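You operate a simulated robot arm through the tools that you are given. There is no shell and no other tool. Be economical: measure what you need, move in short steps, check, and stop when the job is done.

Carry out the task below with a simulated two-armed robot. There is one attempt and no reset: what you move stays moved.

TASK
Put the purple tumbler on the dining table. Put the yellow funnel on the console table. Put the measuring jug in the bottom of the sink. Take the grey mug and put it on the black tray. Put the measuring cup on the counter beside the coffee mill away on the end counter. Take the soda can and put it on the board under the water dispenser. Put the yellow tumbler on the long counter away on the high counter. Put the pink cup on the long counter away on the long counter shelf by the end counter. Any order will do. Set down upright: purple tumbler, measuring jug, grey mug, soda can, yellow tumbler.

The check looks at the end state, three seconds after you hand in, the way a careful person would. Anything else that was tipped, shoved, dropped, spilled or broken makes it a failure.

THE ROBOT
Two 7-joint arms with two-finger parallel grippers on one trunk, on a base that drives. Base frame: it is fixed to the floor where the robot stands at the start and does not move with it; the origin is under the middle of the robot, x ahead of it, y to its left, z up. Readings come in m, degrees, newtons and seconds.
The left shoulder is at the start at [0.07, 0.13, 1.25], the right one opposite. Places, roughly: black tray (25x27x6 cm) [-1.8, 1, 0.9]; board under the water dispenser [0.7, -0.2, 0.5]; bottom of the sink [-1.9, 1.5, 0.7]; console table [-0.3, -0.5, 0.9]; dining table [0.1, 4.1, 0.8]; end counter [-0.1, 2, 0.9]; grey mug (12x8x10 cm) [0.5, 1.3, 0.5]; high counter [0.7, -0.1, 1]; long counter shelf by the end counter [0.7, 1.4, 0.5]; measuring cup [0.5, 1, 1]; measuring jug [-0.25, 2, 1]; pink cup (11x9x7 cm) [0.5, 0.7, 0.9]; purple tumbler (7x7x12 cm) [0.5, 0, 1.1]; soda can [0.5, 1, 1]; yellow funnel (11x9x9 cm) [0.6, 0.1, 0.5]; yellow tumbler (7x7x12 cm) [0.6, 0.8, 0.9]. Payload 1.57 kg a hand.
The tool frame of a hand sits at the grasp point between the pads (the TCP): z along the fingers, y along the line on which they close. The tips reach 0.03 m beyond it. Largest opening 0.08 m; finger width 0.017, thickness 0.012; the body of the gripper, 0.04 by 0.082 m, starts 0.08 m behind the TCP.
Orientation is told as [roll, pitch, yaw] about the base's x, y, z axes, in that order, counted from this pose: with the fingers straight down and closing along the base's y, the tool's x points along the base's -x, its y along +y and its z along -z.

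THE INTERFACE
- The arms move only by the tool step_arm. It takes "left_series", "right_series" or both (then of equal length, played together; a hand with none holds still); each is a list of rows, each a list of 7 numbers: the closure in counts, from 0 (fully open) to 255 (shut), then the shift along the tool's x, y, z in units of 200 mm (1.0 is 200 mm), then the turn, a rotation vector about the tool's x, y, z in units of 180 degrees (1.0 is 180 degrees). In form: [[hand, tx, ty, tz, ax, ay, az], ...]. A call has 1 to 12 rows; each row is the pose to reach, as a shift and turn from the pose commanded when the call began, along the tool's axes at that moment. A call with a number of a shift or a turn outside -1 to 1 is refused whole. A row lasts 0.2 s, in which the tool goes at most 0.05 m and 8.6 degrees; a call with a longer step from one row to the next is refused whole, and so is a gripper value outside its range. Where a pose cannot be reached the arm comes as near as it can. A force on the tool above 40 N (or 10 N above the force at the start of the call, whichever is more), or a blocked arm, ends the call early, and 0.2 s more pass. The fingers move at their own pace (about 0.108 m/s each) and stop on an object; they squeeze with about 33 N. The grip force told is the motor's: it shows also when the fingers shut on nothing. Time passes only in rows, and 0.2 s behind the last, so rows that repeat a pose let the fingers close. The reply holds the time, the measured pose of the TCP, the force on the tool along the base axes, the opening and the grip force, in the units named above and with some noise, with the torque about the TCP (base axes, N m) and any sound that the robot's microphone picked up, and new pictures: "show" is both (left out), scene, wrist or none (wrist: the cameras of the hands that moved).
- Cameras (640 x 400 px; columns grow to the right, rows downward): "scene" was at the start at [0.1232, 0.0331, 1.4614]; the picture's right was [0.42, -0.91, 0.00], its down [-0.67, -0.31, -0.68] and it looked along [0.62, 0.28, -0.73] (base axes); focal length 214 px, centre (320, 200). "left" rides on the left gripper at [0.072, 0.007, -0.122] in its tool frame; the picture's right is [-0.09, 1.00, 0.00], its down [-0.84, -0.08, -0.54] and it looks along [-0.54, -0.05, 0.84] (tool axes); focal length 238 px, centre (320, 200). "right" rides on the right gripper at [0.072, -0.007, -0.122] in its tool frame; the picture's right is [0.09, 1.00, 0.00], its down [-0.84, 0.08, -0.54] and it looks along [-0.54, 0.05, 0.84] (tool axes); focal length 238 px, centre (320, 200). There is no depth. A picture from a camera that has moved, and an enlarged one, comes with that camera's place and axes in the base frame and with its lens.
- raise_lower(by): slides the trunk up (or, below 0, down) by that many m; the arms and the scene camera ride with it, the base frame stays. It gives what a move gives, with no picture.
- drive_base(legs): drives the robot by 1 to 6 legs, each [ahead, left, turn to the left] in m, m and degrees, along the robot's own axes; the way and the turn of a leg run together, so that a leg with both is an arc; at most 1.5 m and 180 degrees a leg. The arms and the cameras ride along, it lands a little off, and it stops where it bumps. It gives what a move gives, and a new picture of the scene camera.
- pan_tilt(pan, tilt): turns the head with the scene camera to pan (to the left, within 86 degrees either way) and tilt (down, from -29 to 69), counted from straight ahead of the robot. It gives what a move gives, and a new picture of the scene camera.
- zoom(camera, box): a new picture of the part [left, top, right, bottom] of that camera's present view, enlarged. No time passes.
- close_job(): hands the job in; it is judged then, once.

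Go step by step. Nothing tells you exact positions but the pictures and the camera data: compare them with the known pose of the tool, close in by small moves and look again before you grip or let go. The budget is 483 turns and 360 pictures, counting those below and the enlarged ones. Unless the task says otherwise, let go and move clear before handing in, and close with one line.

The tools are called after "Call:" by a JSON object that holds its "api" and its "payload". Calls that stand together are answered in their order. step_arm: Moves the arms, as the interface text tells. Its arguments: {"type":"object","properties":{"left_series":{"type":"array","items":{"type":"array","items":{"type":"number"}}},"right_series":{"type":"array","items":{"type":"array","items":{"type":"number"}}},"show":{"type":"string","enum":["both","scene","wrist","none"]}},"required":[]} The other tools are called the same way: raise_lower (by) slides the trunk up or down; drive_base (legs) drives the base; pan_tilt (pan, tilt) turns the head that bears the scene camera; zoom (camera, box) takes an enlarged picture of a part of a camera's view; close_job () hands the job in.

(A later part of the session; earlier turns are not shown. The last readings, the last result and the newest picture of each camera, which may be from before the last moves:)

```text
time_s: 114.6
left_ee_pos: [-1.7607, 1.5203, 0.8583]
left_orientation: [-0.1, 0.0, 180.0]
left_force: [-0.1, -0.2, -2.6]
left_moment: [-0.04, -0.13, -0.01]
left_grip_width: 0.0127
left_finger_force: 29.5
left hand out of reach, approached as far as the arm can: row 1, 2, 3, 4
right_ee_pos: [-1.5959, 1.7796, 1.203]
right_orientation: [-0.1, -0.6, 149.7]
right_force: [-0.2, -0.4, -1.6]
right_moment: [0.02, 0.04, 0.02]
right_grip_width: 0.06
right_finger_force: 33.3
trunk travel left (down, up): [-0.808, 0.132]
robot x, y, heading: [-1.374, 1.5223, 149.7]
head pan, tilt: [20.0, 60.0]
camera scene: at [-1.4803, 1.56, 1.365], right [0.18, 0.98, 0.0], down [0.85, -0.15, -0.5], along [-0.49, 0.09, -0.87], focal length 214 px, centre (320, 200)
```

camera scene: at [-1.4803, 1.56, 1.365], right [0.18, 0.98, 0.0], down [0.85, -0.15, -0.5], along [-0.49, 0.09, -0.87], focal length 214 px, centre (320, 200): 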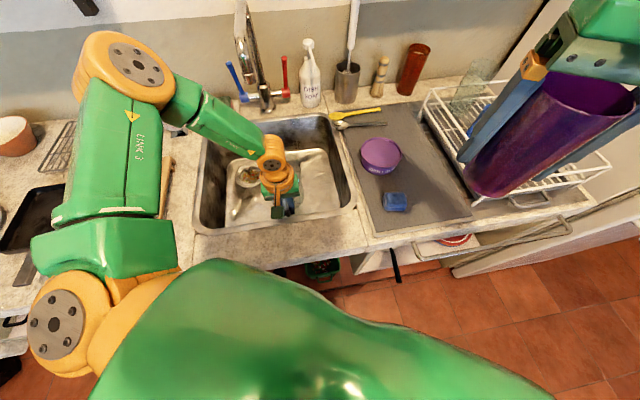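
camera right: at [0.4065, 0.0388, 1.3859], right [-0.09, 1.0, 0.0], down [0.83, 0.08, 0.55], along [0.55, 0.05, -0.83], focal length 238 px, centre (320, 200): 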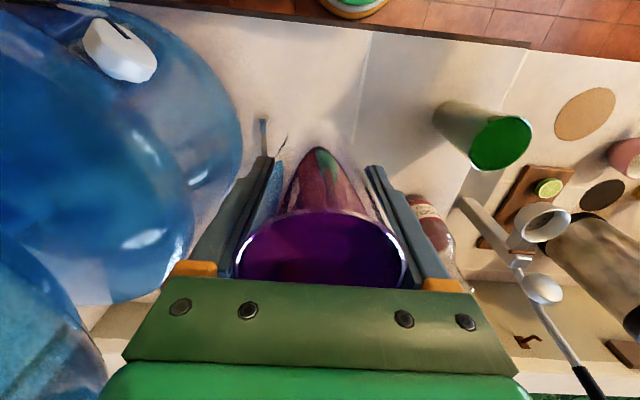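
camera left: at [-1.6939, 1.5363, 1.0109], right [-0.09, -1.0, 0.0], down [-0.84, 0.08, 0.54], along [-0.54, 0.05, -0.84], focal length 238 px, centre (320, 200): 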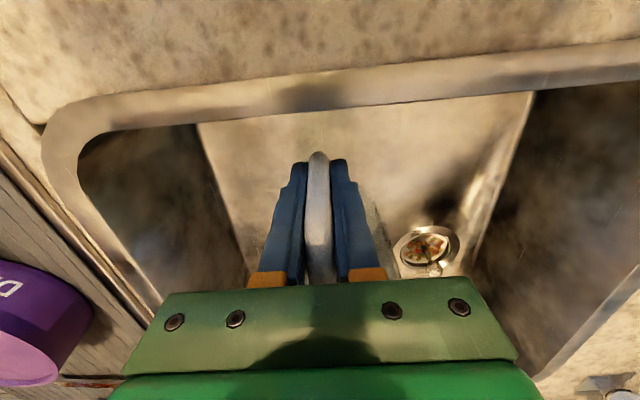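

Reach limit; raise the right hand a bit for clearance over the rack, then lower the trunk in small amounts.

Call:
{"api": "step_arm", "payload": {"right_series": [[255, 0.1, 0, -0.15, 0, 0, 0], [255, 0.15, 0, -0.3, 0, 0, 0], [255, 0.15, 0, -0.3, 0, 0, 0]], "show": "none"}}

Call:
{"api": "raise_lower", "payload": {"by": -0.03}}

Call:
{"api": "raise_lower", "payload": {"by": -0.02}}

```text
time_s: 115.4
left_ee_pos: [-1.7593, 1.521, 0.8572]
left_orientation: [-0.1, 0.1, 179.9]
left_force: [-0.8, -0.6, -1.9]
left_moment: [0.0, -0.14, 0.01]
left_grip_width: 0.0127
left_finger_force: 29.4
right_ee_pos: [-1.5694, 1.764, 1.2642]
right_orientation: [0.2, -0.6, 149.8]
right_force: [-0.7, 0.6, -1.2]
right_moment: [-0.02, -0.01, -0.02]
right_grip_width: 0.0601
right_finger_force: 32.7
trunk travel left (down, up): [-0.808, 0.132]
robot x, y, heading: [-1.368, 1.523, 149.5]
head pan, tilt: [20.0, 60.0]
```

```text
time_s: 116.2
left_ee_pos: [-1.7603, 1.5203, 0.828]
left_orientation: [-0.1, 0.1, 179.9]
left_force: [0.0, 0.0, -1.6]
left_moment: [-0.02, -0.14, 0.04]
left_grip_width: 0.0125
left_finger_force: 29.7
right_ee_pos: [-1.5692, 1.7641, 1.2351]
right_orientation: [0.0, -0.6, 149.7]
right_force: [0.5, 0.8, -2.0]
right_moment: [-0.02, -0.01, 0.04]
right_grip_width: 0.06
right_finger_force: 33.2
trunk travel left (down, up): [-0.778, 0.162]
robot x, y, heading: [-1.373, 1.5202, 149.9]
head pan, tilt: [20.0, 60.0]
```

```text
time_s: 116.9
left_ee_pos: [-1.7603, 1.5209, 0.8081]
left_orientation: [-0.1, 0.0, 179.9]
left_force: [0.7, 1.3, -1.5]
left_moment: [-0.01, -0.1, 0.02]
left_grip_width: 0.0128
left_finger_force: 29.7
right_ee_pos: [-1.5701, 1.765, 1.2139]
right_orientation: [0.0, -0.6, 149.7]
right_force: [0.9, 0.0, -1.5]
right_moment: [0.0, 0.0, 0.02]
right_grip_width: 0.0603
right_finger_force: 33.1
trunk travel left (down, up): [-0.758, 0.182]
robot x, y, heading: [-1.3756, 1.5245, 150.0]
head pan, tilt: [20.0, 60.0]
```

Call:
{"api": "raise_lower", "payload": {"by": -0.01}}

Call:
{"api": "raise_lower", "payload": {"by": -0.01}}

Call:
{"api": "zoom", "payload": {"camera": "left", "box": [120, 60, 520, 310]}}

Call:
{"api": "zoom", "payload": {"camera": "scene", "box": [190, 80, 370, 240]}}

```text
time_s: 117.4
left_ee_pos: [-1.7577, 1.5199, 0.8007]
left_orientation: [-0.3, -0.2, 179.8]
left_force: [-0.4, 0.9, 12.8]
left_moment: [-0.34, 0.49, 0.0]
left_grip_width: 0.0126
left_finger_force: 29.7
right_ee_pos: [-1.5658, 1.7657, 1.2058]
right_orientation: [0.0, -0.7, 149.7]
right_force: [-0.3, 0.5, -2.3]
right_moment: [-0.01, -0.03, -0.02]
right_grip_width: 0.0601
right_finger_force: 32.4
trunk travel left (down, up): [-0.748, 0.192]
robot x, y, heading: [-1.3712, 1.5211, 150.1]
head pan, tilt: [20.0, 60.0]
```

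```text
time_s: 118.0
left_ee_pos: [-1.7553, 1.5207, 0.7931]
left_orientation: [-0.4, -0.7, 179.9]
left_force: [9.2, -1.6, 23.3]
left_moment: [-0.24, 0.23, 0.15]
left_grip_width: 0.013
left_finger_force: 29.7
right_ee_pos: [-1.5612, 1.7634, 1.198]
right_orientation: [0.2, -1.1, 149.7]
right_force: [-0.1, 0.5, -2.0]
right_moment: [0.0, -0.03, 0.01]
right_grip_width: 0.0602
right_finger_force: 33.2
trunk travel left (down, up): [-0.739, 0.201]
robot x, y, heading: [-1.3737, 1.5236, 150.1]
head pan, tilt: [20.0, 60.0]
stopped: the force on the tool passed its limit at 44 N (the readings are from after the stop); the commanded pose is now the measured one
```

```text
1.60 times, centred on (320, 185) of left
camera zoom: at [-1.6828, 1.5131, 0.9149], right [-0.09, -1.0, -0.01], down [-0.83, 0.07, 0.55], along [-0.55, 0.06, -0.83], focal length 381 px, centre (320, 224)
```

zoom: 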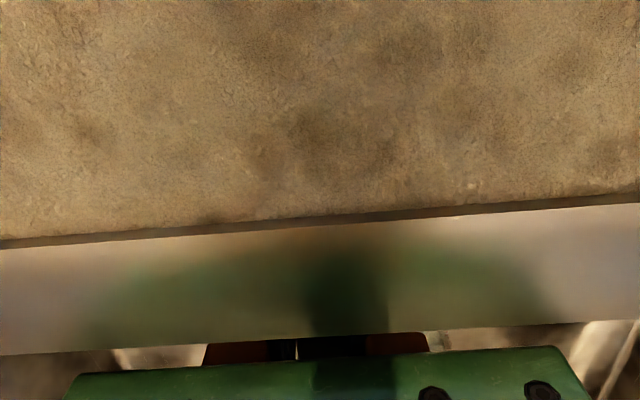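

```text
2.50 times, centred on (280, 160) of scene
camera zoom: at [-1.471, 1.559, 1.2966], right [0.18, 0.98, 0.0], down [0.85, -0.15, -0.51], along [-0.5, 0.09, -0.86], focal length 536 px, centre (420, 300)
```

zoom: 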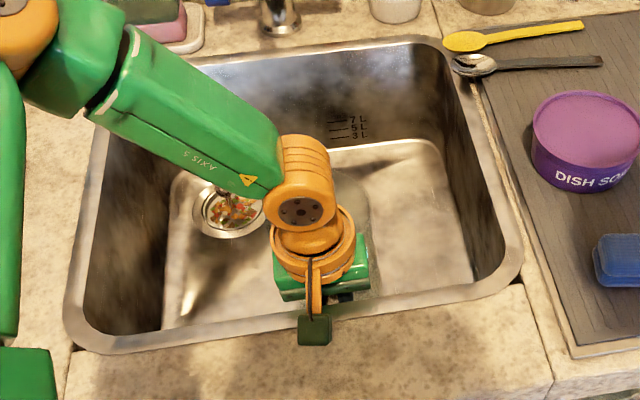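

The contact moment points to the jug's base touching the sink floor (TCP ≈0.80). I'll ease up slightly and release.

Call:
{"api": "raise_lower", "payload": {"by": 0.008}}

Call:
{"api": "step_arm", "payload": {"left_series": [[120, 0, 0, 0, 0, 0, 0], [120, 0, 0, 0, 0, 0, 0], [120, 0, 0, 0, 0, 0, 0]], "show": "none"}}

Call:
{"api": "raise_lower", "payload": {"by": 0.06}}

Call:
{"api": "zoom", "payload": {"camera": "left", "box": [0, 0, 640, 400]}}

```text
time_s: 118.5
left_ee_pos: [-1.7599, 1.5197, 0.7985]
left_orientation: [-0.3, -0.2, 180.0]
left_force: [0.9, -0.3, -1.2]
left_moment: [-0.03, -0.09, 0.01]
left_grip_width: 0.0127
left_finger_force: 29.7
right_ee_pos: [-1.568, 1.7641, 1.204]
right_orientation: [0.1, -0.7, 149.7]
right_force: [-0.9, 0.7, -1.1]
right_moment: [0.02, 0.04, -0.01]
right_grip_width: 0.0602
right_finger_force: 33.1
trunk travel left (down, up): [-0.747, 0.193]
robot x, y, heading: [-1.3712, 1.5199, 149.9]
head pan, tilt: [20.0, 60.0]
```

```text
time_s: 119.3
left_ee_pos: [-1.7609, 1.5209, 0.7988]
left_orientation: [-0.3, -0.1, 179.8]
left_force: [0.6, 0.3, 0.0]
left_moment: [-0.01, -0.02, 0.01]
left_grip_width: 0.0424
left_finger_force: 0.1
right_ee_pos: [-1.5668, 1.7642, 1.2051]
right_orientation: [-0.1, -0.6, 149.7]
right_force: [-0.4, -1.2, -0.9]
right_moment: [0.0, -0.02, -0.02]
right_grip_width: 0.06
right_finger_force: 33.2
trunk travel left (down, up): [-0.747, 0.193]
robot x, y, heading: [-1.3744, 1.5248, 150.1]
head pan, tilt: [20.0, 60.0]
```

```text
time_s: 120.3
left_ee_pos: [-1.7596, 1.5216, 0.8579]
left_orientation: [-0.3, 0.0, 179.9]
left_force: [0.3, -0.4, -0.1]
left_moment: [-0.03, -0.01, -0.02]
left_grip_width: 0.0423
left_finger_force: 0.0
right_ee_pos: [-1.5685, 1.7641, 1.2645]
right_orientation: [0.1, -0.5, 149.6]
right_force: [-1.0, -0.7, -1.0]
right_moment: [0.01, 0.0, 0.0]
right_grip_width: 0.06
right_finger_force: 33.4
trunk travel left (down, up): [-0.807, 0.133]
robot x, y, heading: [-1.3715, 1.5255, 150.0]
head pan, tilt: [20.0, 60.0]
```

```text
1.00 times, centred on (320, 200) of left (not enlarged: the box is as wide or as high as the picture)
camera zoom: at [-1.6889, 1.5134, 0.9802], right [-0.09, -1.0, -0.01], down [-0.84, 0.08, 0.54], along [-0.54, 0.05, -0.84], focal length 238 px, centre (320, 200)
```

zoom: 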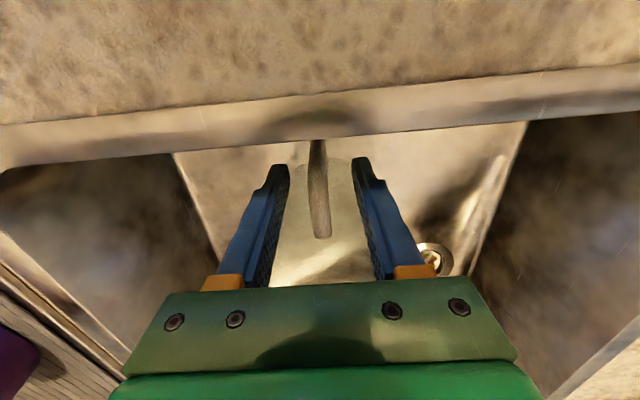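

The jug stands in the sink. Rising clear and pulling back, then heading to the dining table.

Call:
{"api": "raise_lower", "payload": {"by": 0.13}}

Call:
{"api": "step_arm", "payload": {"left_series": [[120, 0.1, 0.0, -0.15, 0, 0, 0], [120, 0.3, 0.0, -0.3, 0, 0, 0], [120, 0.5, 0, -0.4, 0, 0, 0], [120, 0.7, 0, -0.5, 0, 0, 0], [120, 0.7, 0, -0.5, 0, 0, 0]], "show": "scene"}}

Call:
{"api": "drive_base", "payload": {"legs": [[-0.35, 0, 0], [0, 0, -60]]}}

Call:
{"api": "pan_tilt", "payload": {"pan": 0, "tilt": 25}}

```text
time_s: 121.9
left_ee_pos: [-1.7593, 1.5199, 0.9874]
left_orientation: [-0.3, -0.1, 179.9]
left_force: [-0.7, 1.3, -0.1]
left_moment: [-0.02, -0.01, 0.0]
left_grip_width: 0.0422
left_finger_force: 0.1
right_ee_pos: [-1.568, 1.7644, 1.394]
right_orientation: [0.1, -0.6, 149.7]
right_force: [0.6, -0.3, -0.9]
right_moment: [-0.02, -0.02, -0.03]
right_grip_width: 0.0599
right_finger_force: 33.1
trunk travel left (down, up): [-0.937, 0.003]
robot x, y, heading: [-1.3709, 1.5225, 149.9]
head pan, tilt: [20.0, 60.0]
```

```text
time_s: 123.1
left_ee_pos: [-1.634, 1.536, 1.0872]
left_orientation: [-0.2, -0.1, 180.0]
left_force: [0.5, 0.1, -0.3]
left_moment: [0.01, -0.01, -0.01]
left_grip_width: 0.0423
left_finger_force: 0.1
left hand out of reach, approached as far as the arm can: row 4, 5
right_ee_pos: [-1.5692, 1.7649, 1.3937]
right_orientation: [0.1, -0.6, 149.7]
right_force: [0.3, -1.5, -1.5]
right_moment: [-0.03, 0.03, 0.02]
right_grip_width: 0.0599
right_finger_force: 32.7
trunk travel left (down, up): [-0.937, 0.003]
robot x, y, heading: [-1.3731, 1.5225, 149.8]
head pan, tilt: [20.0, 60.0]
camera scene: at [-1.4801, 1.5605, 1.4937], right [0.18, 0.98, 0.0], down [0.85, -0.15, -0.5], along [-0.49, 0.09, -0.87], focal length 214 px, centre (320, 200)
```

scene: 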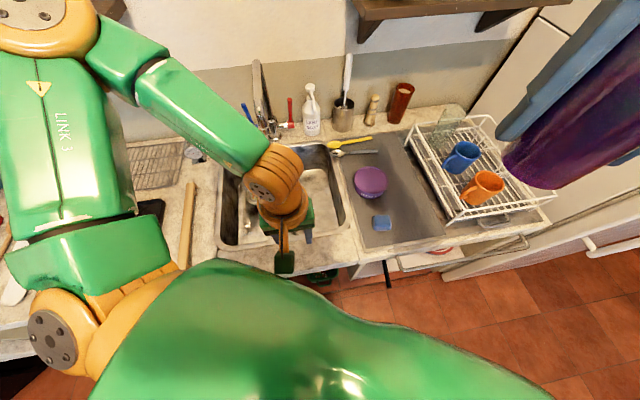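

```text
time_s: 128.0
left_ee_pos: [-1.2004, 1.5824, 1.0874]
left_orientation: [-0.3, -0.1, 120.8]
left_force: [0.2, -0.4, -0.3]
left_moment: [-0.01, -0.03, -0.01]
left_grip_width: 0.0422
left_finger_force: 0.0
right_ee_pos: [-0.9696, 1.6453, 1.3944]
right_orientation: [-0.1, -0.6, 90.7]
right_force: [0.3, 0.3, -2.3]
right_moment: [-0.01, -0.02, -0.01]
right_grip_width: 0.0599
right_finger_force: 33.2
trunk travel left (down, up): [-0.937, 0.003]
robot x, y, heading: [-1.0769, 1.3554, 90.9]
head pan, tilt: [20.0, 60.0]
camera scene: at [-1.0998, 1.4637, 1.4937], right [0.94, 0.35, 0.0], down [0.31, -0.81, -0.5], along [-0.18, 0.47, -0.87], focal length 214 px, centre (320, 200)
```

scene: 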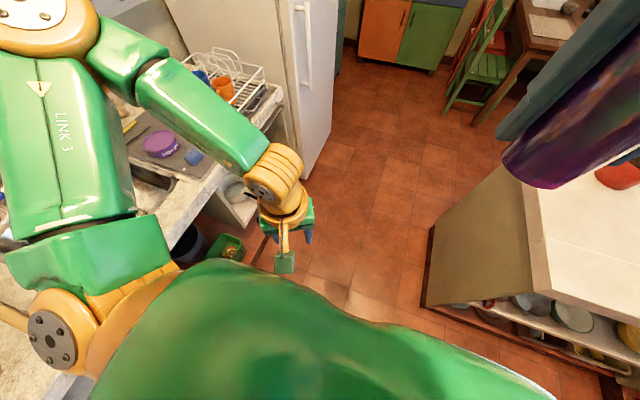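

```text
time_s: 129.0
left_ee_pos: [-1.1996, 1.5833, 1.0876]
left_orientation: [-0.3, -0.2, 120.7]
left_force: [0.0, -0.1, 0.0]
left_moment: [-0.01, -0.04, 0.04]
left_grip_width: 0.0425
left_finger_force: 0.1
right_ee_pos: [-0.9701, 1.6436, 1.3938]
right_orientation: [-0.1, -0.7, 90.6]
right_force: [0.8, 0.4, -2.3]
right_moment: [0.0, -0.01, 0.02]
right_grip_width: 0.0597
right_finger_force: 33.4
trunk travel left (down, up): [-0.937, 0.003]
robot x, y, heading: [-1.0716, 1.352, 91.1]
head pan, tilt: [0.0, 25.0]
camera scene: at [-1.0767, 1.4933, 1.5437], right [1.0, 0.01, 0.0], down [0.01, -0.42, -0.91], along [-0.01, 0.91, -0.42], focal length 214 px, centre (320, 200)
```

scene: 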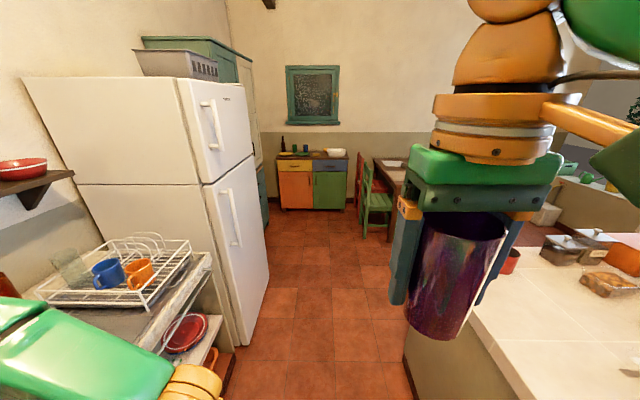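

The aisle between fridge (x≈−1.6) and end counter (x≈−0.55) is wide enough. Driving through toward the dining table.

Call:
{"api": "drive_base", "payload": {"legs": [[0, 0, -1], [1.5, 0, 0]]}}

Call:
{"api": "pan_tilt", "payload": {"pan": -35, "tilt": 30}}

```text
time_s: 136.6
left_ee_pos: [-1.1757, 3.0635, 1.0865]
left_orientation: [-0.4, -0.1, 119.0]
left_force: [1.1, 0.8, -0.4]
left_moment: [-0.03, 0.04, -0.01]
left_grip_width: 0.0421
left_finger_force: 0.1
right_ee_pos: [-0.9441, 3.1173, 1.3951]
right_orientation: [0.0, -0.8, 88.9]
right_force: [0.4, -0.1, -0.5]
right_moment: [0.01, -0.02, -0.01]
right_grip_width: 0.0596
right_finger_force: 33.2
trunk travel left (down, up): [-0.937, 0.003]
robot x, y, heading: [-1.0585, 2.8307, 88.9]
head pan, tilt: [0.0, 25.0]
camera scene: at [-1.0559, 2.9703, 1.5439], right [1.0, -0.02, 0.0], down [-0.01, -0.42, -0.91], along [0.02, 0.91, -0.42], focal length 214 px, centre (320, 200)
```

scene: 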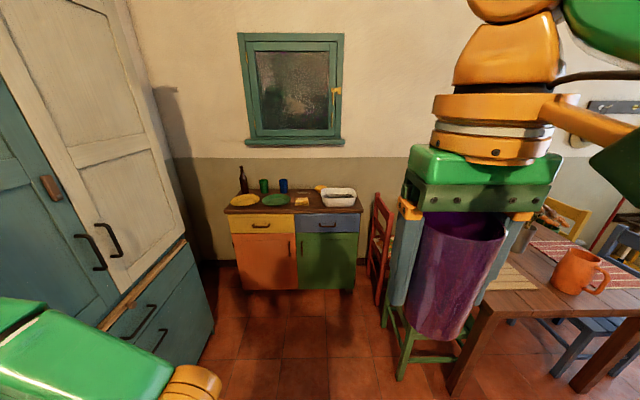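

```text
time_s: 137.6
left_ee_pos: [-1.1762, 3.0645, 1.087]
left_orientation: [-0.2, -0.1, 119.0]
left_force: [0.3, 0.4, -1.1]
left_moment: [-0.04, 0.02, -0.03]
left_grip_width: 0.0422
left_finger_force: 0.2
right_ee_pos: [-0.9446, 3.1182, 1.3938]
right_orientation: [0.0, -0.6, 88.9]
right_force: [1.1, 0.3, -1.7]
right_moment: [-0.02, 0.03, -0.02]
right_grip_width: 0.0594
right_finger_force: 33.0
trunk travel left (down, up): [-0.937, 0.003]
robot x, y, heading: [-1.0575, 2.8306, 88.8]
head pan, tilt: [-35.0, 30.0]
camera scene: at [-1.0044, 2.9526, 1.5358], right [0.81, -0.59, 0.0], down [-0.29, -0.41, -0.87], along [0.51, 0.7, -0.5], focal length 214 px, centre (320, 200)
```

scene: 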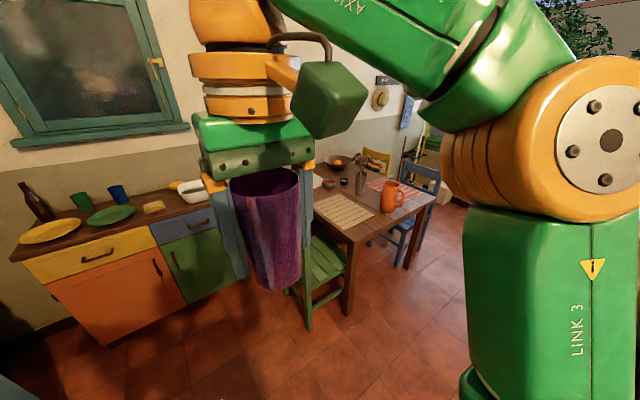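

The table's near edge is y≈3.57, x from −0.35 to 0.49, and its near side looks chair-free. I'll drive to in front of it.

Call:
{"api": "drive_base", "payload": {"legs": [[0, -1.0, 1.2]]}}

Call:
{"api": "pan_tilt", "payload": {"pan": 5, "tilt": 40}}

```text
time_s: 142.8
left_ee_pos: [-0.1859, 3.0597, 1.0866]
left_orientation: [-0.3, -0.1, 120.9]
left_force: [-0.7, 0.2, -0.6]
left_moment: [0.0, 0.02, -0.01]
left_grip_width: 0.0422
left_finger_force: 0.1
right_ee_pos: [0.0435, 3.1209, 1.3942]
right_orientation: [0.0, -0.5, 90.7]
right_force: [0.0, 0.1, -1.9]
right_moment: [0.02, 0.01, -0.01]
right_grip_width: 0.0593
right_finger_force: 32.7
trunk travel left (down, up): [-0.937, 0.003]
robot x, y, heading: [-0.0589, 2.8275, 90.7]
head pan, tilt: [-35.0, 30.0]
camera scene: at [-0.0103, 2.9526, 1.5359], right [0.83, -0.56, 0.0], down [-0.28, -0.41, -0.87], along [0.49, 0.72, -0.5], focal length 214 px, centre (320, 200)
```

scene: 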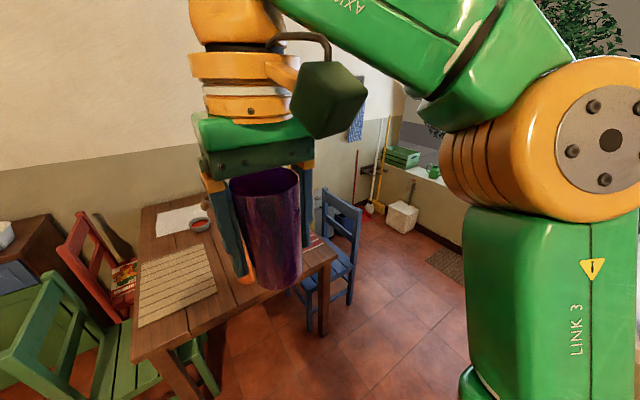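

```text
time_s: 143.9
left_ee_pos: [-0.1835, 3.0594, 1.0877]
left_orientation: [-0.3, -0.1, 121.0]
left_force: [-0.1, -0.2, -0.5]
left_moment: [0.02, 0.06, -0.02]
left_grip_width: 0.0421
left_finger_force: 0.1
right_ee_pos: [0.0458, 3.1198, 1.3935]
right_orientation: [0.1, -0.7, 90.6]
right_force: [-0.2, 0.1, -1.5]
right_moment: [0.02, 0.01, 0.01]
right_grip_width: 0.0594
right_finger_force: 32.9
trunk travel left (down, up): [-0.937, 0.003]
robot x, y, heading: [-0.0636, 2.828, 91.0]
head pan, tilt: [5.0, 40.0]
camera scene: at [-0.0677, 2.9622, 1.5205], right [0.99, 0.1, 0.0], down [0.06, -0.64, -0.77], along [-0.08, 0.76, -0.64], focal length 214 px, centre (320, 200)
```

scene: 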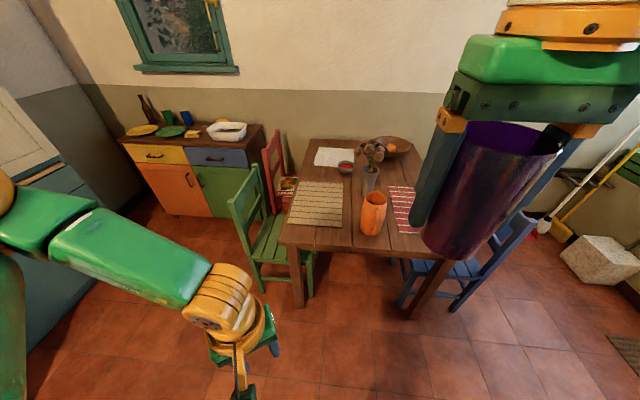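

There's a bare strip of wood (y 3.54–3.68) in front of the mats. Target for the tumbler: about (-0.08, 3.61). First raise the left hand, lower the trunk, and drive closer.

Call:
{"api": "step_arm", "payload": {"left_series": [[120, 0, 0, -0.2, 0, 0, 0], [120, 0, 0, -0.4, 0, 0, 0], [120, 0, 0, -0.6, 0, 0, 0], [120, 0, 0, -0.8, 0, 0, 0], [120, 0, 0, -1.0, 0, 0, 0]], "show": "none"}}

Call:
{"api": "raise_lower", "payload": {"by": -0.3}}

Call:
{"api": "drive_base", "payload": {"legs": [[0.35, -0.08, -1]]}}

Call:
{"api": "pan_tilt", "payload": {"pan": 5, "tilt": 55}}

```text
time_s: 145.1
left_ee_pos: [-0.1844, 3.0582, 1.2902]
left_orientation: [-0.2, -0.1, 120.9]
left_force: [-0.4, -0.5, -0.3]
left_moment: [0.04, 0.0, 0.05]
left_grip_width: 0.0425
left_finger_force: 0.1
right_ee_pos: [0.0454, 3.1202, 1.3943]
right_orientation: [0.0, -0.7, 90.7]
right_force: [-0.1, 0.1, -0.7]
right_moment: [0.01, 0.02, 0.02]
right_grip_width: 0.0591
right_finger_force: 32.6
trunk travel left (down, up): [-0.937, 0.003]
robot x, y, heading: [-0.0586, 2.8288, 90.9]
head pan, tilt: [5.0, 40.0]
```

```text
time_s: 148.1
left_ee_pos: [-0.1848, 3.0598, 0.9882]
left_orientation: [-0.2, 0.0, 120.9]
left_force: [-0.1, -0.3, 0.0]
left_moment: [0.03, -0.03, -0.04]
left_grip_width: 0.0423
left_finger_force: 0.0
right_ee_pos: [0.0456, 3.1206, 1.094]
right_orientation: [0.1, -0.5, 90.6]
right_force: [-0.3, 0.7, -2.3]
right_moment: [0.02, 0.02, 0.02]
right_grip_width: 0.0593
right_finger_force: 33.3
trunk travel left (down, up): [-0.637, 0.303]
robot x, y, heading: [-0.0601, 2.8278, 90.5]
head pan, tilt: [5.0, 40.0]
```

```text
time_s: 150.4
left_ee_pos: [-0.105, 3.4202, 0.9884]
left_orientation: [-0.4, -0.1, 120.0]
left_force: [0.8, 0.1, -0.4]
left_moment: [0.0, 0.0, -0.01]
left_grip_width: 0.0422
left_finger_force: 0.0
right_ee_pos: [0.1278, 3.4757, 1.0952]
right_orientation: [0.0, -0.7, 89.8]
right_force: [-0.2, -0.3, -1.5]
right_moment: [0.06, 0.05, 0.04]
right_grip_width: 0.057
right_finger_force: 32.9
trunk travel left (down, up): [-0.637, 0.303]
robot x, y, heading: [0.0173, 3.1873, 89.9]
head pan, tilt: [5.0, 40.0]
camera scene: at [0.0107, 3.3205, 1.2206], right [1.0, 0.09, 0.0], down [0.06, -0.64, -0.77], along [-0.07, 0.76, -0.64], focal length 214 px, centre (320, 200)
```

scene: 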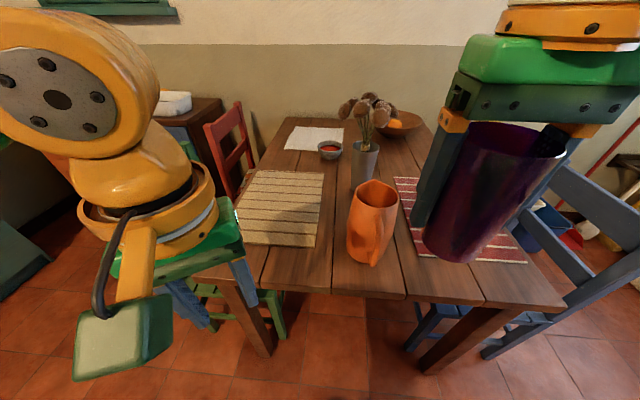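

```text
time_s: 151.2
left_ee_pos: [-0.1038, 3.4217, 0.9876]
left_orientation: [-0.1, 0.0, 120.0]
left_force: [-0.5, -0.3, -0.5]
left_moment: [-0.06, -0.01, 0.01]
left_grip_width: 0.0423
left_finger_force: 0.0
right_ee_pos: [0.1267, 3.4786, 1.0936]
right_orientation: [-0.1, -0.6, 89.8]
right_force: [0.4, 0.5, -2.0]
right_moment: [-0.04, 0.02, 0.01]
right_grip_width: 0.0569
right_finger_force: 32.9
trunk travel left (down, up): [-0.637, 0.303]
robot x, y, heading: [0.0144, 3.1856, 90.0]
head pan, tilt: [5.0, 55.0]
camera scene: at [0.012, 3.3087, 1.1998], right [1.0, 0.09, 0.0], down [0.07, -0.82, -0.57], along [-0.05, 0.57, -0.82], focal length 214 px, centre (320, 200)
```

scene: 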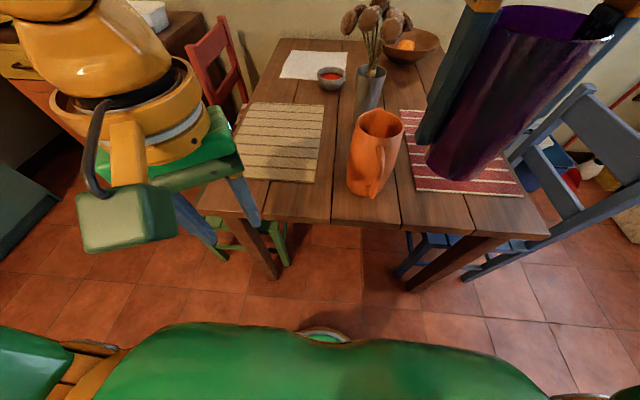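

The tumbler is creeping slightly in the grip, so I'll set it down soon. The strip right of the orange jug, near (0.24, 3.60), is bare. Driving there.

Call:
{"api": "drive_base", "payload": {"legs": [[0.06, -0.115, 0]]}}

Call:
{"api": "step_arm", "payload": {"right_series": [[255, -0.15, 0, 0.15, 0, 0, 0], [255, -0.3, 0, 0.3, 0, 0, 0], [255, -0.32, 0, 0.5, 0, 0, 0], [255, -0.32, 0, 0.7, 0, 0, 0], [255, -0.32, 0, 0.9, 0, 0, 0], [255, -0.32, 0, 0.9, 0, 0, 0]]}}

```text
time_s: 152.5
left_ee_pos: [0.0053, 3.4806, 0.9878]
left_orientation: [-0.3, -0.2, 120.1]
left_force: [-0.6, -0.1, -0.4]
left_moment: [-0.01, 0.04, -0.03]
left_grip_width: 0.0422
left_finger_force: 0.1
right_ee_pos: [0.2367, 3.5381, 1.0942]
right_orientation: [-0.1, -0.7, 89.9]
right_force: [0.6, -0.4, -1.7]
right_moment: [0.01, 0.02, 0.0]
right_grip_width: 0.057
right_finger_force: 33.5
trunk travel left (down, up): [-0.637, 0.303]
robot x, y, heading: [0.1309, 3.2472, 90.0]
head pan, tilt: [5.0, 55.0]
camera scene: at [0.1216, 3.3677, 1.1999], right [1.0, 0.09, 0.0], down [0.07, -0.82, -0.57], along [-0.05, 0.57, -0.82], focal length 214 px, centre (320, 200)
```

scene: 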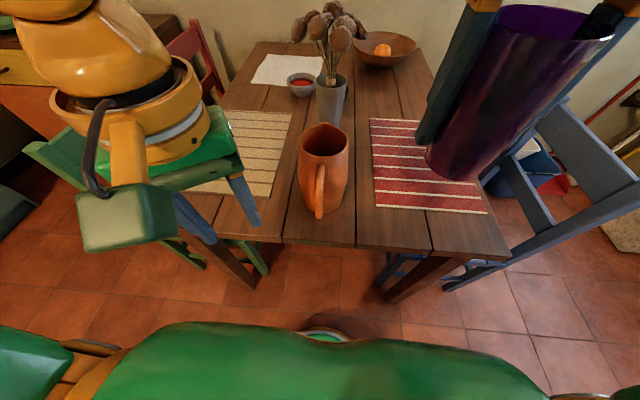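

```text
time_s: 153.9
left_ee_pos: [0.0058, 3.4803, 0.9884]
left_orientation: [-0.3, -0.2, 120.1]
left_force: [-0.3, 0.3, 0.7]
left_moment: [-0.02, 0.01, 0.05]
left_grip_width: 0.0421
left_finger_force: 0.0
right_ee_pos: [0.2402, 3.6031, 0.9144]
right_orientation: [0.0, -0.8, 89.7]
right_force: [-0.1, -0.2, -1.8]
right_moment: [0.03, 0.01, -0.05]
right_grip_width: 0.0569
right_finger_force: 33.1
trunk travel left (down, up): [-0.637, 0.303]
robot x, y, heading: [0.1257, 3.2514, 90.0]
head pan, tilt: [5.0, 55.0]
camera scene: at [0.123, 3.3682, 1.1999], right [1.0, 0.09, 0.0], down [0.07, -0.82, -0.57], along [-0.05, 0.57, -0.82], focal length 214 px, centre (320, 200)
camera right: at [0.2456, 3.529, 1.0347], right [-1.0, -0.09, 0.0], down [-0.07, 0.83, 0.55], along [-0.05, 0.55, -0.83], focal length 238 px, centre (320, 200)
```

scene: 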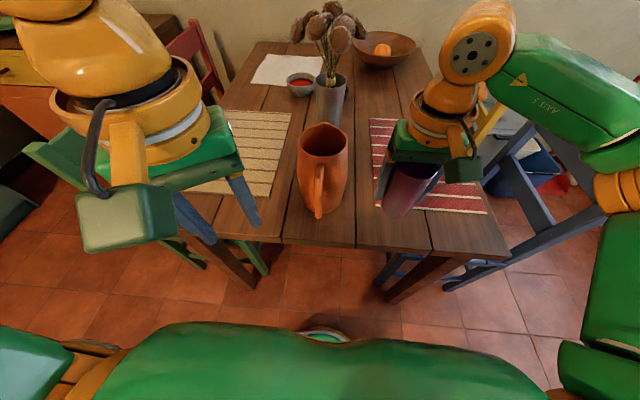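
right: 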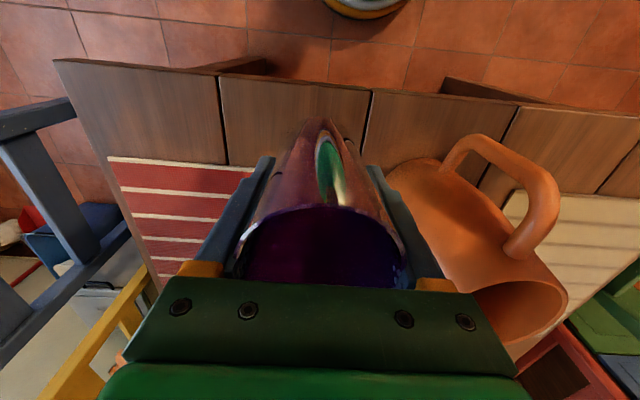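

The orange jug is close to the right finger, so I shift 4 cm away from it and 2 cm deeper, then lower.

Call:
{"api": "step_arm", "payload": {"right_series": [[255, -0.05, -0.12, 0, 0, 0, 0], [255, -0.1, -0.22, 0.1, 0, 0, 0], [255, -0.1, -0.22, 0.25, 0, 0, 0], [255, -0.1, -0.22, 0.35, 0, 0, 0], [255, -0.1, -0.22, 0.4, 0, 0, 0], [255, -0.1, -0.22, 0.43, 0, 0, 0], [255, -0.1, -0.22, 0.46, 0, 0, 0]]}}

```text
time_s: 155.5
left_ee_pos: [0.006, 3.4813, 0.9879]
left_orientation: [-0.2, -0.1, 120.2]
left_force: [0.1, -0.3, -0.1]
left_moment: [-0.03, -0.01, 0.0]
left_grip_width: 0.0422
left_finger_force: 0.1
right_ee_pos: [0.2817, 3.6263, 0.8219]
right_orientation: [0.0, -0.7, 89.9]
right_force: [0.1, -0.6, -0.5]
right_moment: [0.02, 0.0, 0.01]
right_grip_width: 0.0566
right_finger_force: 33.2
trunk travel left (down, up): [-0.637, 0.303]
robot x, y, heading: [0.1283, 3.2451, 90.1]
head pan, tilt: [5.0, 55.0]
camera scene: at [0.1233, 3.3687, 1.1998], right [1.0, 0.09, 0.0], down [0.07, -0.82, -0.57], along [-0.05, 0.57, -0.82], focal length 214 px, centre (320, 200)
camera right: at [0.2874, 3.5514, 0.9435], right [-1.0, -0.09, 0.0], down [-0.08, 0.83, 0.55], along [-0.05, 0.55, -0.83], focal length 238 px, centre (320, 200)
```

scene: 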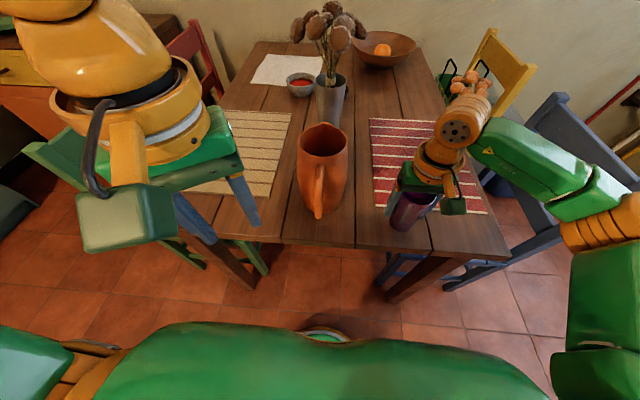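
right: 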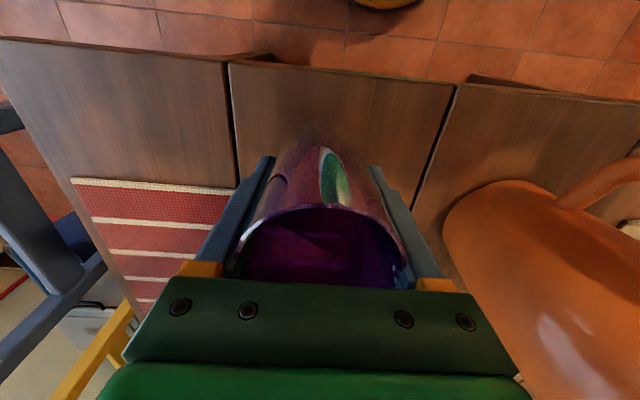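

Call:
{"api": "step_arm", "payload": {"right_series": [[255, 0, 0, 0.03, 0, 0, 0], [255, 0, 0, 0.06, 0, 0, 0], [255, 0, 0, 0.09, 0, 0, 0], [255, 0, 0, 0.09, 0, 0, 0]], "show": "none"}}

```text
time_s: 156.5
left_ee_pos: [0.0057, 3.4818, 0.9881]
left_orientation: [-0.2, -0.1, 120.0]
left_force: [0.1, -0.9, 0.1]
left_moment: [0.02, -0.01, -0.02]
left_grip_width: 0.0424
left_finger_force: 0.0
right_ee_pos: [0.2806, 3.6249, 0.8045]
right_orientation: [0.1, -0.7, 90.0]
right_force: [0.5, -0.3, -1.7]
right_moment: [-0.01, 0.01, -0.01]
right_grip_width: 0.0567
right_finger_force: 32.9
trunk travel left (down, up): [-0.637, 0.303]
robot x, y, heading: [0.1318, 3.2491, 90.0]
head pan, tilt: [5.0, 55.0]
```

Call:
{"api": "step_arm", "payload": {"right_series": [[255, 0, 0, 0.03, 0, 0, 0], [255, 0, 0, 0.05, 0, 0, 0], [255, 0, 0, 0.05, 0, 0, 0]], "show": "wrist"}}

Call:
{"api": "zoom", "payload": {"camera": "scene", "box": [350, 120, 510, 270]}}

```text
time_s: 157.3
left_ee_pos: [0.0067, 3.4776, 0.9892]
left_orientation: [-0.4, -0.3, 120.1]
left_force: [0.2, -0.4, 0.1]
left_moment: [0.0, 0.0, 0.04]
left_grip_width: 0.0424
left_finger_force: 0.2
right_ee_pos: [0.2822, 3.6233, 0.7966]
right_orientation: [0.0, -0.9, 89.8]
right_force: [4.0, 3.2, 20.9]
right_moment: [-0.09, 0.21, 0.04]
right_grip_width: 0.0565
right_finger_force: 33.4
trunk travel left (down, up): [-0.637, 0.303]
robot x, y, heading: [0.1302, 3.2442, 89.9]
head pan, tilt: [5.0, 55.0]
camera right: at [0.2879, 3.5492, 0.9169], right [-1.0, -0.09, 0.0], down [-0.07, 0.83, 0.56], along [-0.05, 0.55, -0.83], focal length 238 px, centre (320, 200)
```

right: 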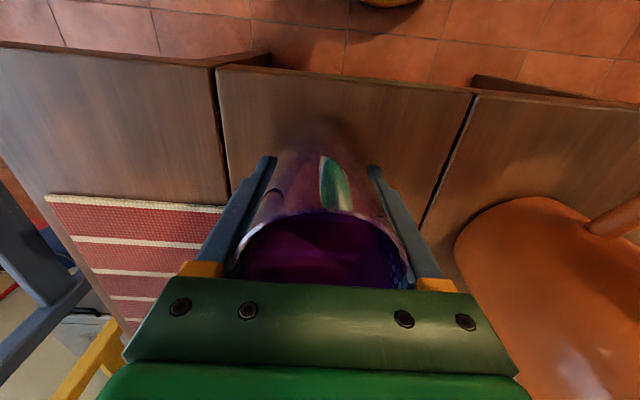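

```text
2.67 times, centred on (430, 195) of scene
camera zoom: at [0.1233, 3.3651, 1.2004], right [1.0, 0.09, 0.0], down [0.07, -0.81, -0.58], along [-0.05, 0.57, -0.82], focal length 572 px, centre (27, 213)
```

zoom: 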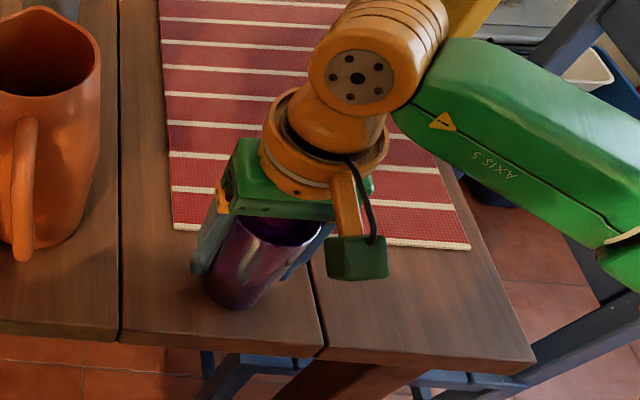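

Firm contact (21 N). Ease up 4 mm, open fully, and lift straight off.

Call:
{"api": "step_arm", "payload": {"right_series": [[255, 0, 0, -0.02, 0, 0, 0], [0, 0, 0, -0.02, 0, 0, 0], [0, 0, 0, -0.02, 0, 0, 0], [0, 0, 0, -0.02, 0, 0, 0]], "show": "wrist"}}

```text
time_s: 158.3
left_ee_pos: [0.006, 3.4818, 0.989]
left_orientation: [-0.4, -0.1, 120.0]
left_force: [0.7, 0.6, -0.2]
left_moment: [0.05, 0.02, 0.02]
left_grip_width: 0.0422
left_finger_force: 0.1
right_ee_pos: [0.2819, 3.6254, 0.7966]
right_orientation: [0.0, -0.7, 90.1]
right_force: [0.1, 0.7, 0.5]
right_moment: [-0.02, 0.02, 0.0]
right_grip_width: 0.0801
right_finger_force: 0.0
trunk travel left (down, up): [-0.637, 0.303]
robot x, y, heading: [0.1247, 3.2473, 90.0]
head pan, tilt: [5.0, 55.0]
camera right: at [0.2881, 3.5517, 0.9193], right [-1.0, -0.09, 0.0], down [-0.08, 0.83, 0.55], along [-0.05, 0.55, -0.83], focal length 238 px, centre (320, 200)
```

right: 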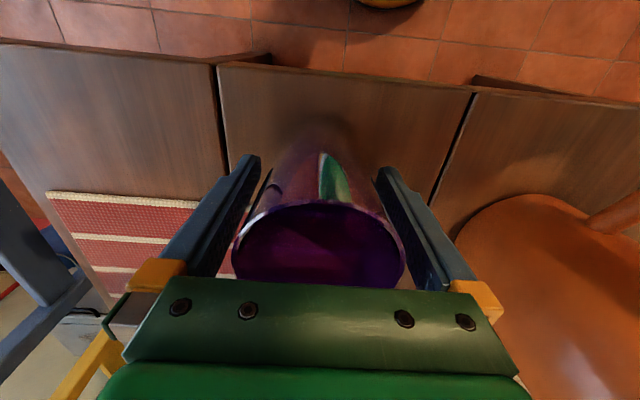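

Call:
{"api": "step_arm", "payload": {"right_series": [[0, 0, 0, -0.1, 0, 0, 0], [0, 0, 0, -0.25, 0, 0, 0], [0, 0, 0, -0.45, 0, 0, 0], [0, 0, 0, -0.65, 0, 0, 0], [0, 0, 0, -0.85, 0, 0, 0], [0, 0, 0, -1.0, 0, 0, 0]]}}

```text
time_s: 159.7
left_ee_pos: [0.0061, 3.4804, 0.9885]
left_orientation: [-0.3, -0.2, 120.1]
left_force: [-1.2, 0.8, 0.1]
left_moment: [0.0, 0.05, 0.0]
left_grip_width: 0.0423
left_finger_force: 0.0
right_ee_pos: [0.2824, 3.6255, 1.0002]
right_orientation: [0.0, -0.7, 89.7]
right_force: [0.5, 0.0, -0.5]
right_moment: [-0.03, -0.01, -0.03]
right_grip_width: 0.0799
right_finger_force: 0.1
trunk travel left (down, up): [-0.637, 0.303]
robot x, y, heading: [0.1286, 3.2464, 89.8]
head pan, tilt: [5.0, 55.0]
camera scene: at [0.1225, 3.3678, 1.1999], right [1.0, 0.09, 0.0], down [0.07, -0.82, -0.57], along [-0.05, 0.57, -0.82], focal length 214 px, centre (320, 200)
camera right: at [0.2875, 3.5503, 1.1201], right [-1.0, -0.09, 0.0], down [-0.07, 0.83, 0.55], along [-0.05, 0.55, -0.83], focal length 238 px, centre (320, 200)
```

scene: 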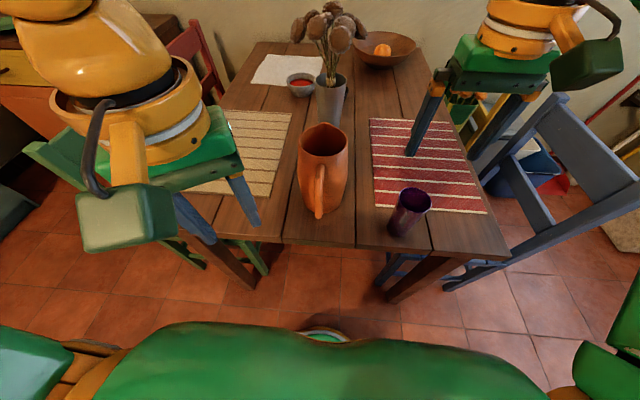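
right: 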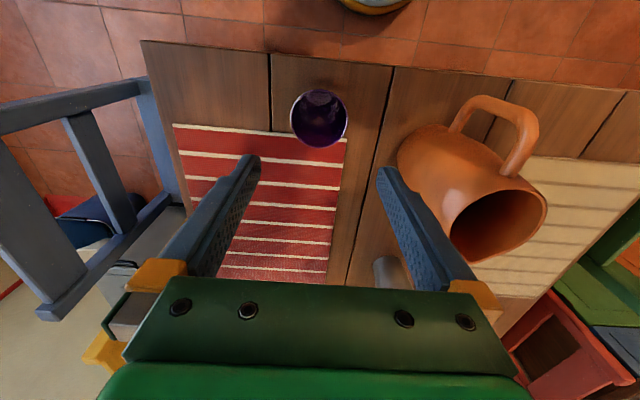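

The purple tumbler stands on the dining table. I'll draw the right hand in, raise the trunk, and drive back to the kitchen.

Call:
{"api": "step_arm", "payload": {"right_series": [[0, 0.2, 0, -0.1, 0, 0, 0], [0, 0.4, 0, -0.2, 0, 0, 0], [0, 0.4, 0, -0.2, 0, 0, 0]], "show": "none"}}

Call:
{"api": "drive_base", "payload": {"legs": [[-0.4, 0, 0], [0, 1.2, 0], [0, 0, -90]]}}

Call:
{"api": "raise_lower", "payload": {"by": 0.25}}

```text
time_s: 160.5
left_ee_pos: [0.0058, 3.4804, 0.988]
left_orientation: [-0.2, 0.1, 120.1]
left_force: [0.1, -0.4, -0.5]
left_moment: [-0.01, -0.01, 0.01]
left_grip_width: 0.0423
left_finger_force: 0.1
right_ee_pos: [0.2807, 3.5442, 1.0376]
right_orientation: [0.0, -0.6, 89.8]
right_force: [-0.6, 1.2, 0.1]
right_moment: [-0.02, 0.02, 0.0]
right_grip_width: 0.0801
right_finger_force: 0.1
trunk travel left (down, up): [-0.637, 0.303]
robot x, y, heading: [0.1296, 3.2424, 90.0]
head pan, tilt: [5.0, 55.0]
```

```text
time_s: 172.4
left_ee_pos: [-0.8539, 2.9751, 0.9877]
left_orientation: [-0.4, -0.2, 32.5]
left_force: [-0.4, -0.7, -0.4]
left_moment: [0.02, 0.0, 0.01]
left_grip_width: 0.0422
left_finger_force: 0.1
right_ee_pos: [-0.7792, 2.7045, 1.038]
right_orientation: [-0.1, -0.7, 2.3]
right_force: [-0.8, 0.3, 0.6]
right_moment: [-0.03, 0.02, 0.0]
right_grip_width: 0.08
right_finger_force: 0.1
trunk travel left (down, up): [-0.637, 0.303]
robot x, y, heading: [-1.0803, 2.8437, 2.5]
head pan, tilt: [5.0, 55.0]
camera scene: at [-0.9593, 2.8554, 1.1998], right [0.13, -0.99, 0.0], down [-0.81, -0.11, -0.57], along [0.57, 0.07, -0.82], focal length 214 px, centre (320, 200)
```

scene: 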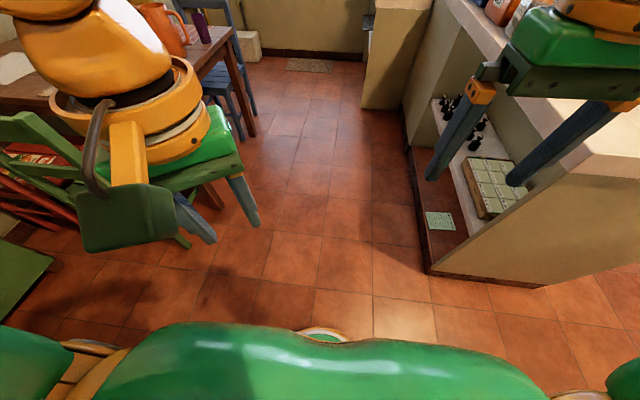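

```text
time_s: 175.0
left_ee_pos: [-0.8525, 2.9757, 1.2383]
left_orientation: [-0.3, -0.1, 32.5]
left_force: [-0.6, -0.4, 0.7]
left_moment: [0.0, 0.02, 0.0]
left_grip_width: 0.0423
left_finger_force: 0.0
right_ee_pos: [-0.7784, 2.7049, 1.2882]
right_orientation: [0.0, -0.8, 2.3]
right_force: [0.1, -0.1, 0.8]
right_moment: [-0.02, -0.01, -0.01]
right_grip_width: 0.08
right_finger_force: 0.1
trunk travel left (down, up): [-0.887, 0.053]
robot x, y, heading: [-1.0795, 2.8474, 2.3]
head pan, tilt: [5.0, 55.0]
```

Now back down the aisle to the kitchen, toward the mug shelf.

Call:
{"api": "drive_base", "payload": {"legs": [[0, -1.5, 0], [0, -0.25, -2.3], [0.75, 0, 0]]}}

Call:
{"api": "pan_tilt", "payload": {"pan": 20, "tilt": 45}}

```text
time_s: 187.5
left_ee_pos: [0.0083, 1.2512, 1.2381]
left_orientation: [-0.3, -0.1, 31.9]
left_force: [-0.5, -0.4, 0.2]
left_moment: [-0.01, -0.02, -0.02]
left_grip_width: 0.0421
left_finger_force: 0.1
right_ee_pos: [0.0797, 0.979, 1.2884]
right_orientation: [-0.1, -0.7, 1.6]
right_force: [-0.2, -0.1, -0.4]
right_moment: [0.01, -0.02, 0.02]
right_grip_width: 0.0801
right_finger_force: 0.1
trunk travel left (down, up): [-0.887, 0.053]
robot x, y, heading: [-0.2188, 1.1213, 1.7]
head pan, tilt: [5.0, 55.0]
camera scene: at [-0.0991, 1.1317, 1.45], right [0.12, -0.99, 0.0], down [-0.81, -0.1, -0.57], along [0.57, 0.07, -0.82], focal length 214 px, centre (320, 200)
```

scene: 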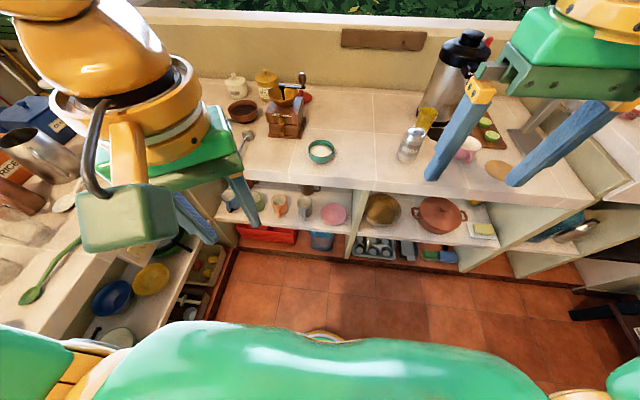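

```text
time_s: 188.3
left_ee_pos: [0.0098, 1.2525, 1.2382]
left_orientation: [-0.2, -0.1, 31.7]
left_force: [-0.2, -0.2, 0.0]
left_moment: [0.03, 0.0, -0.03]
left_grip_width: 0.0425
left_finger_force: 0.1
right_ee_pos: [0.0817, 0.9786, 1.2883]
right_orientation: [0.0, -0.8, 1.6]
right_force: [0.0, -0.3, 0.2]
right_moment: [-0.01, 0.02, 0.0]
right_grip_width: 0.0801
right_finger_force: 0.0
trunk travel left (down, up): [-0.887, 0.053]
robot x, y, heading: [-0.2222, 1.1202, 1.6]
head pan, tilt: [20.0, 45.0]
camera scene: at [-0.0935, 1.1535, 1.4632], right [0.37, -0.93, 0.0], down [-0.66, -0.26, -0.71], along [0.66, 0.26, -0.71], focal length 214 px, centre (320, 200)
```

scene: 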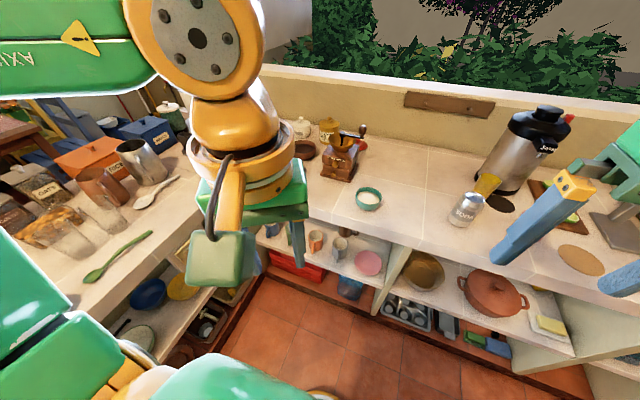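

Lowering the trunk to look into the shelf at mug height.

Call:
{"api": "drive_base", "payload": {"legs": [[-0.1, -0.1, -1.6]]}}

Call:
{"api": "raise_lower", "payload": {"by": -0.55}}

Call:
{"api": "pan_tilt", "payload": {"pan": 22, "tilt": 22}}

```text
time_s: 189.7
left_ee_pos: [-0.0808, 1.1456, 1.2375]
left_orientation: [-0.3, 0.2, 30.2]
left_force: [0.6, 0.1, -0.9]
left_moment: [-0.01, 0.0, 0.02]
left_grip_width: 0.0421
left_finger_force: 0.1
right_ee_pos: [-0.0182, 0.871, 1.2883]
right_orientation: [-0.1, -0.4, 0.0]
right_force: [0.1, -0.1, 0.1]
right_moment: [-0.02, 0.03, 0.03]
right_grip_width: 0.08
right_finger_force: 0.0
trunk travel left (down, up): [-0.887, 0.053]
robot x, y, heading: [-0.3206, 1.0222, 0.2]
head pan, tilt: [20.0, 45.0]
camera scene: at [-0.1867, 1.0513, 1.4628], right [0.34, -0.94, 0.0], down [-0.67, -0.24, -0.7], along [0.66, 0.24, -0.71], focal length 214 px, centre (320, 200)
```

scene: 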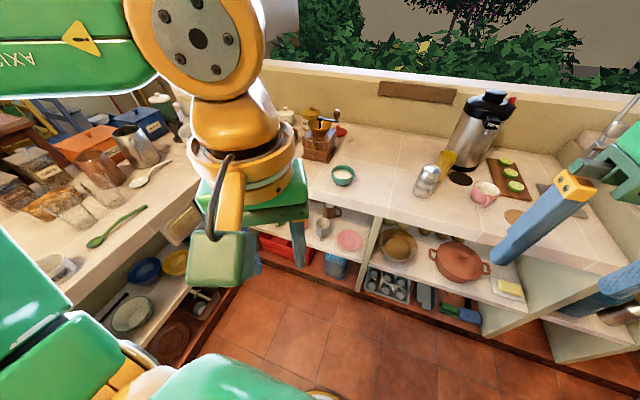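

```text
refused: -0.55 is not a number from -0.4 to 0.4
```

```text
time_s: 190.5
left_ee_pos: [-0.0849, 1.1422, 1.2377]
left_orientation: [-0.2, -0.1, 30.2]
left_force: [-0.8, -0.7, 0.3]
left_moment: [0.0, -0.01, -0.03]
left_grip_width: 0.0423
left_finger_force: 0.0
right_ee_pos: [-0.0212, 0.8678, 1.2883]
right_orientation: [0.2, -0.7, 0.0]
right_force: [-0.9, -0.2, -0.5]
right_moment: [0.02, -0.01, 0.02]
right_grip_width: 0.08
right_finger_force: 0.1
trunk travel left (down, up): [-0.887, 0.053]
robot x, y, heading: [-0.3188, 1.0209, -0.2]
head pan, tilt: [22.0, 22.0]
camera scene: at [-0.1814, 1.0539, 1.4987], right [0.38, -0.93, 0.0], down [-0.35, -0.14, -0.93], along [0.86, 0.35, -0.37], focal length 214 px, centre (320, 200)
```

scene: 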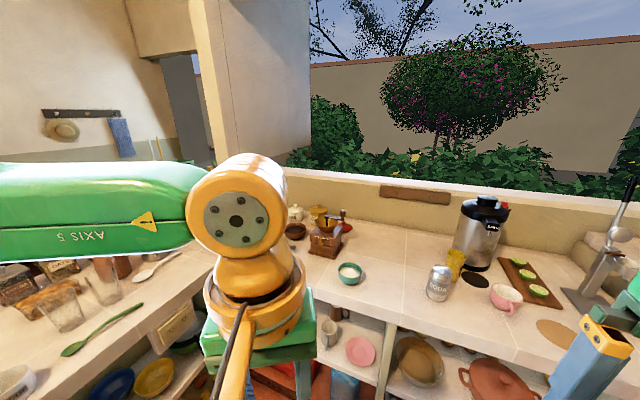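

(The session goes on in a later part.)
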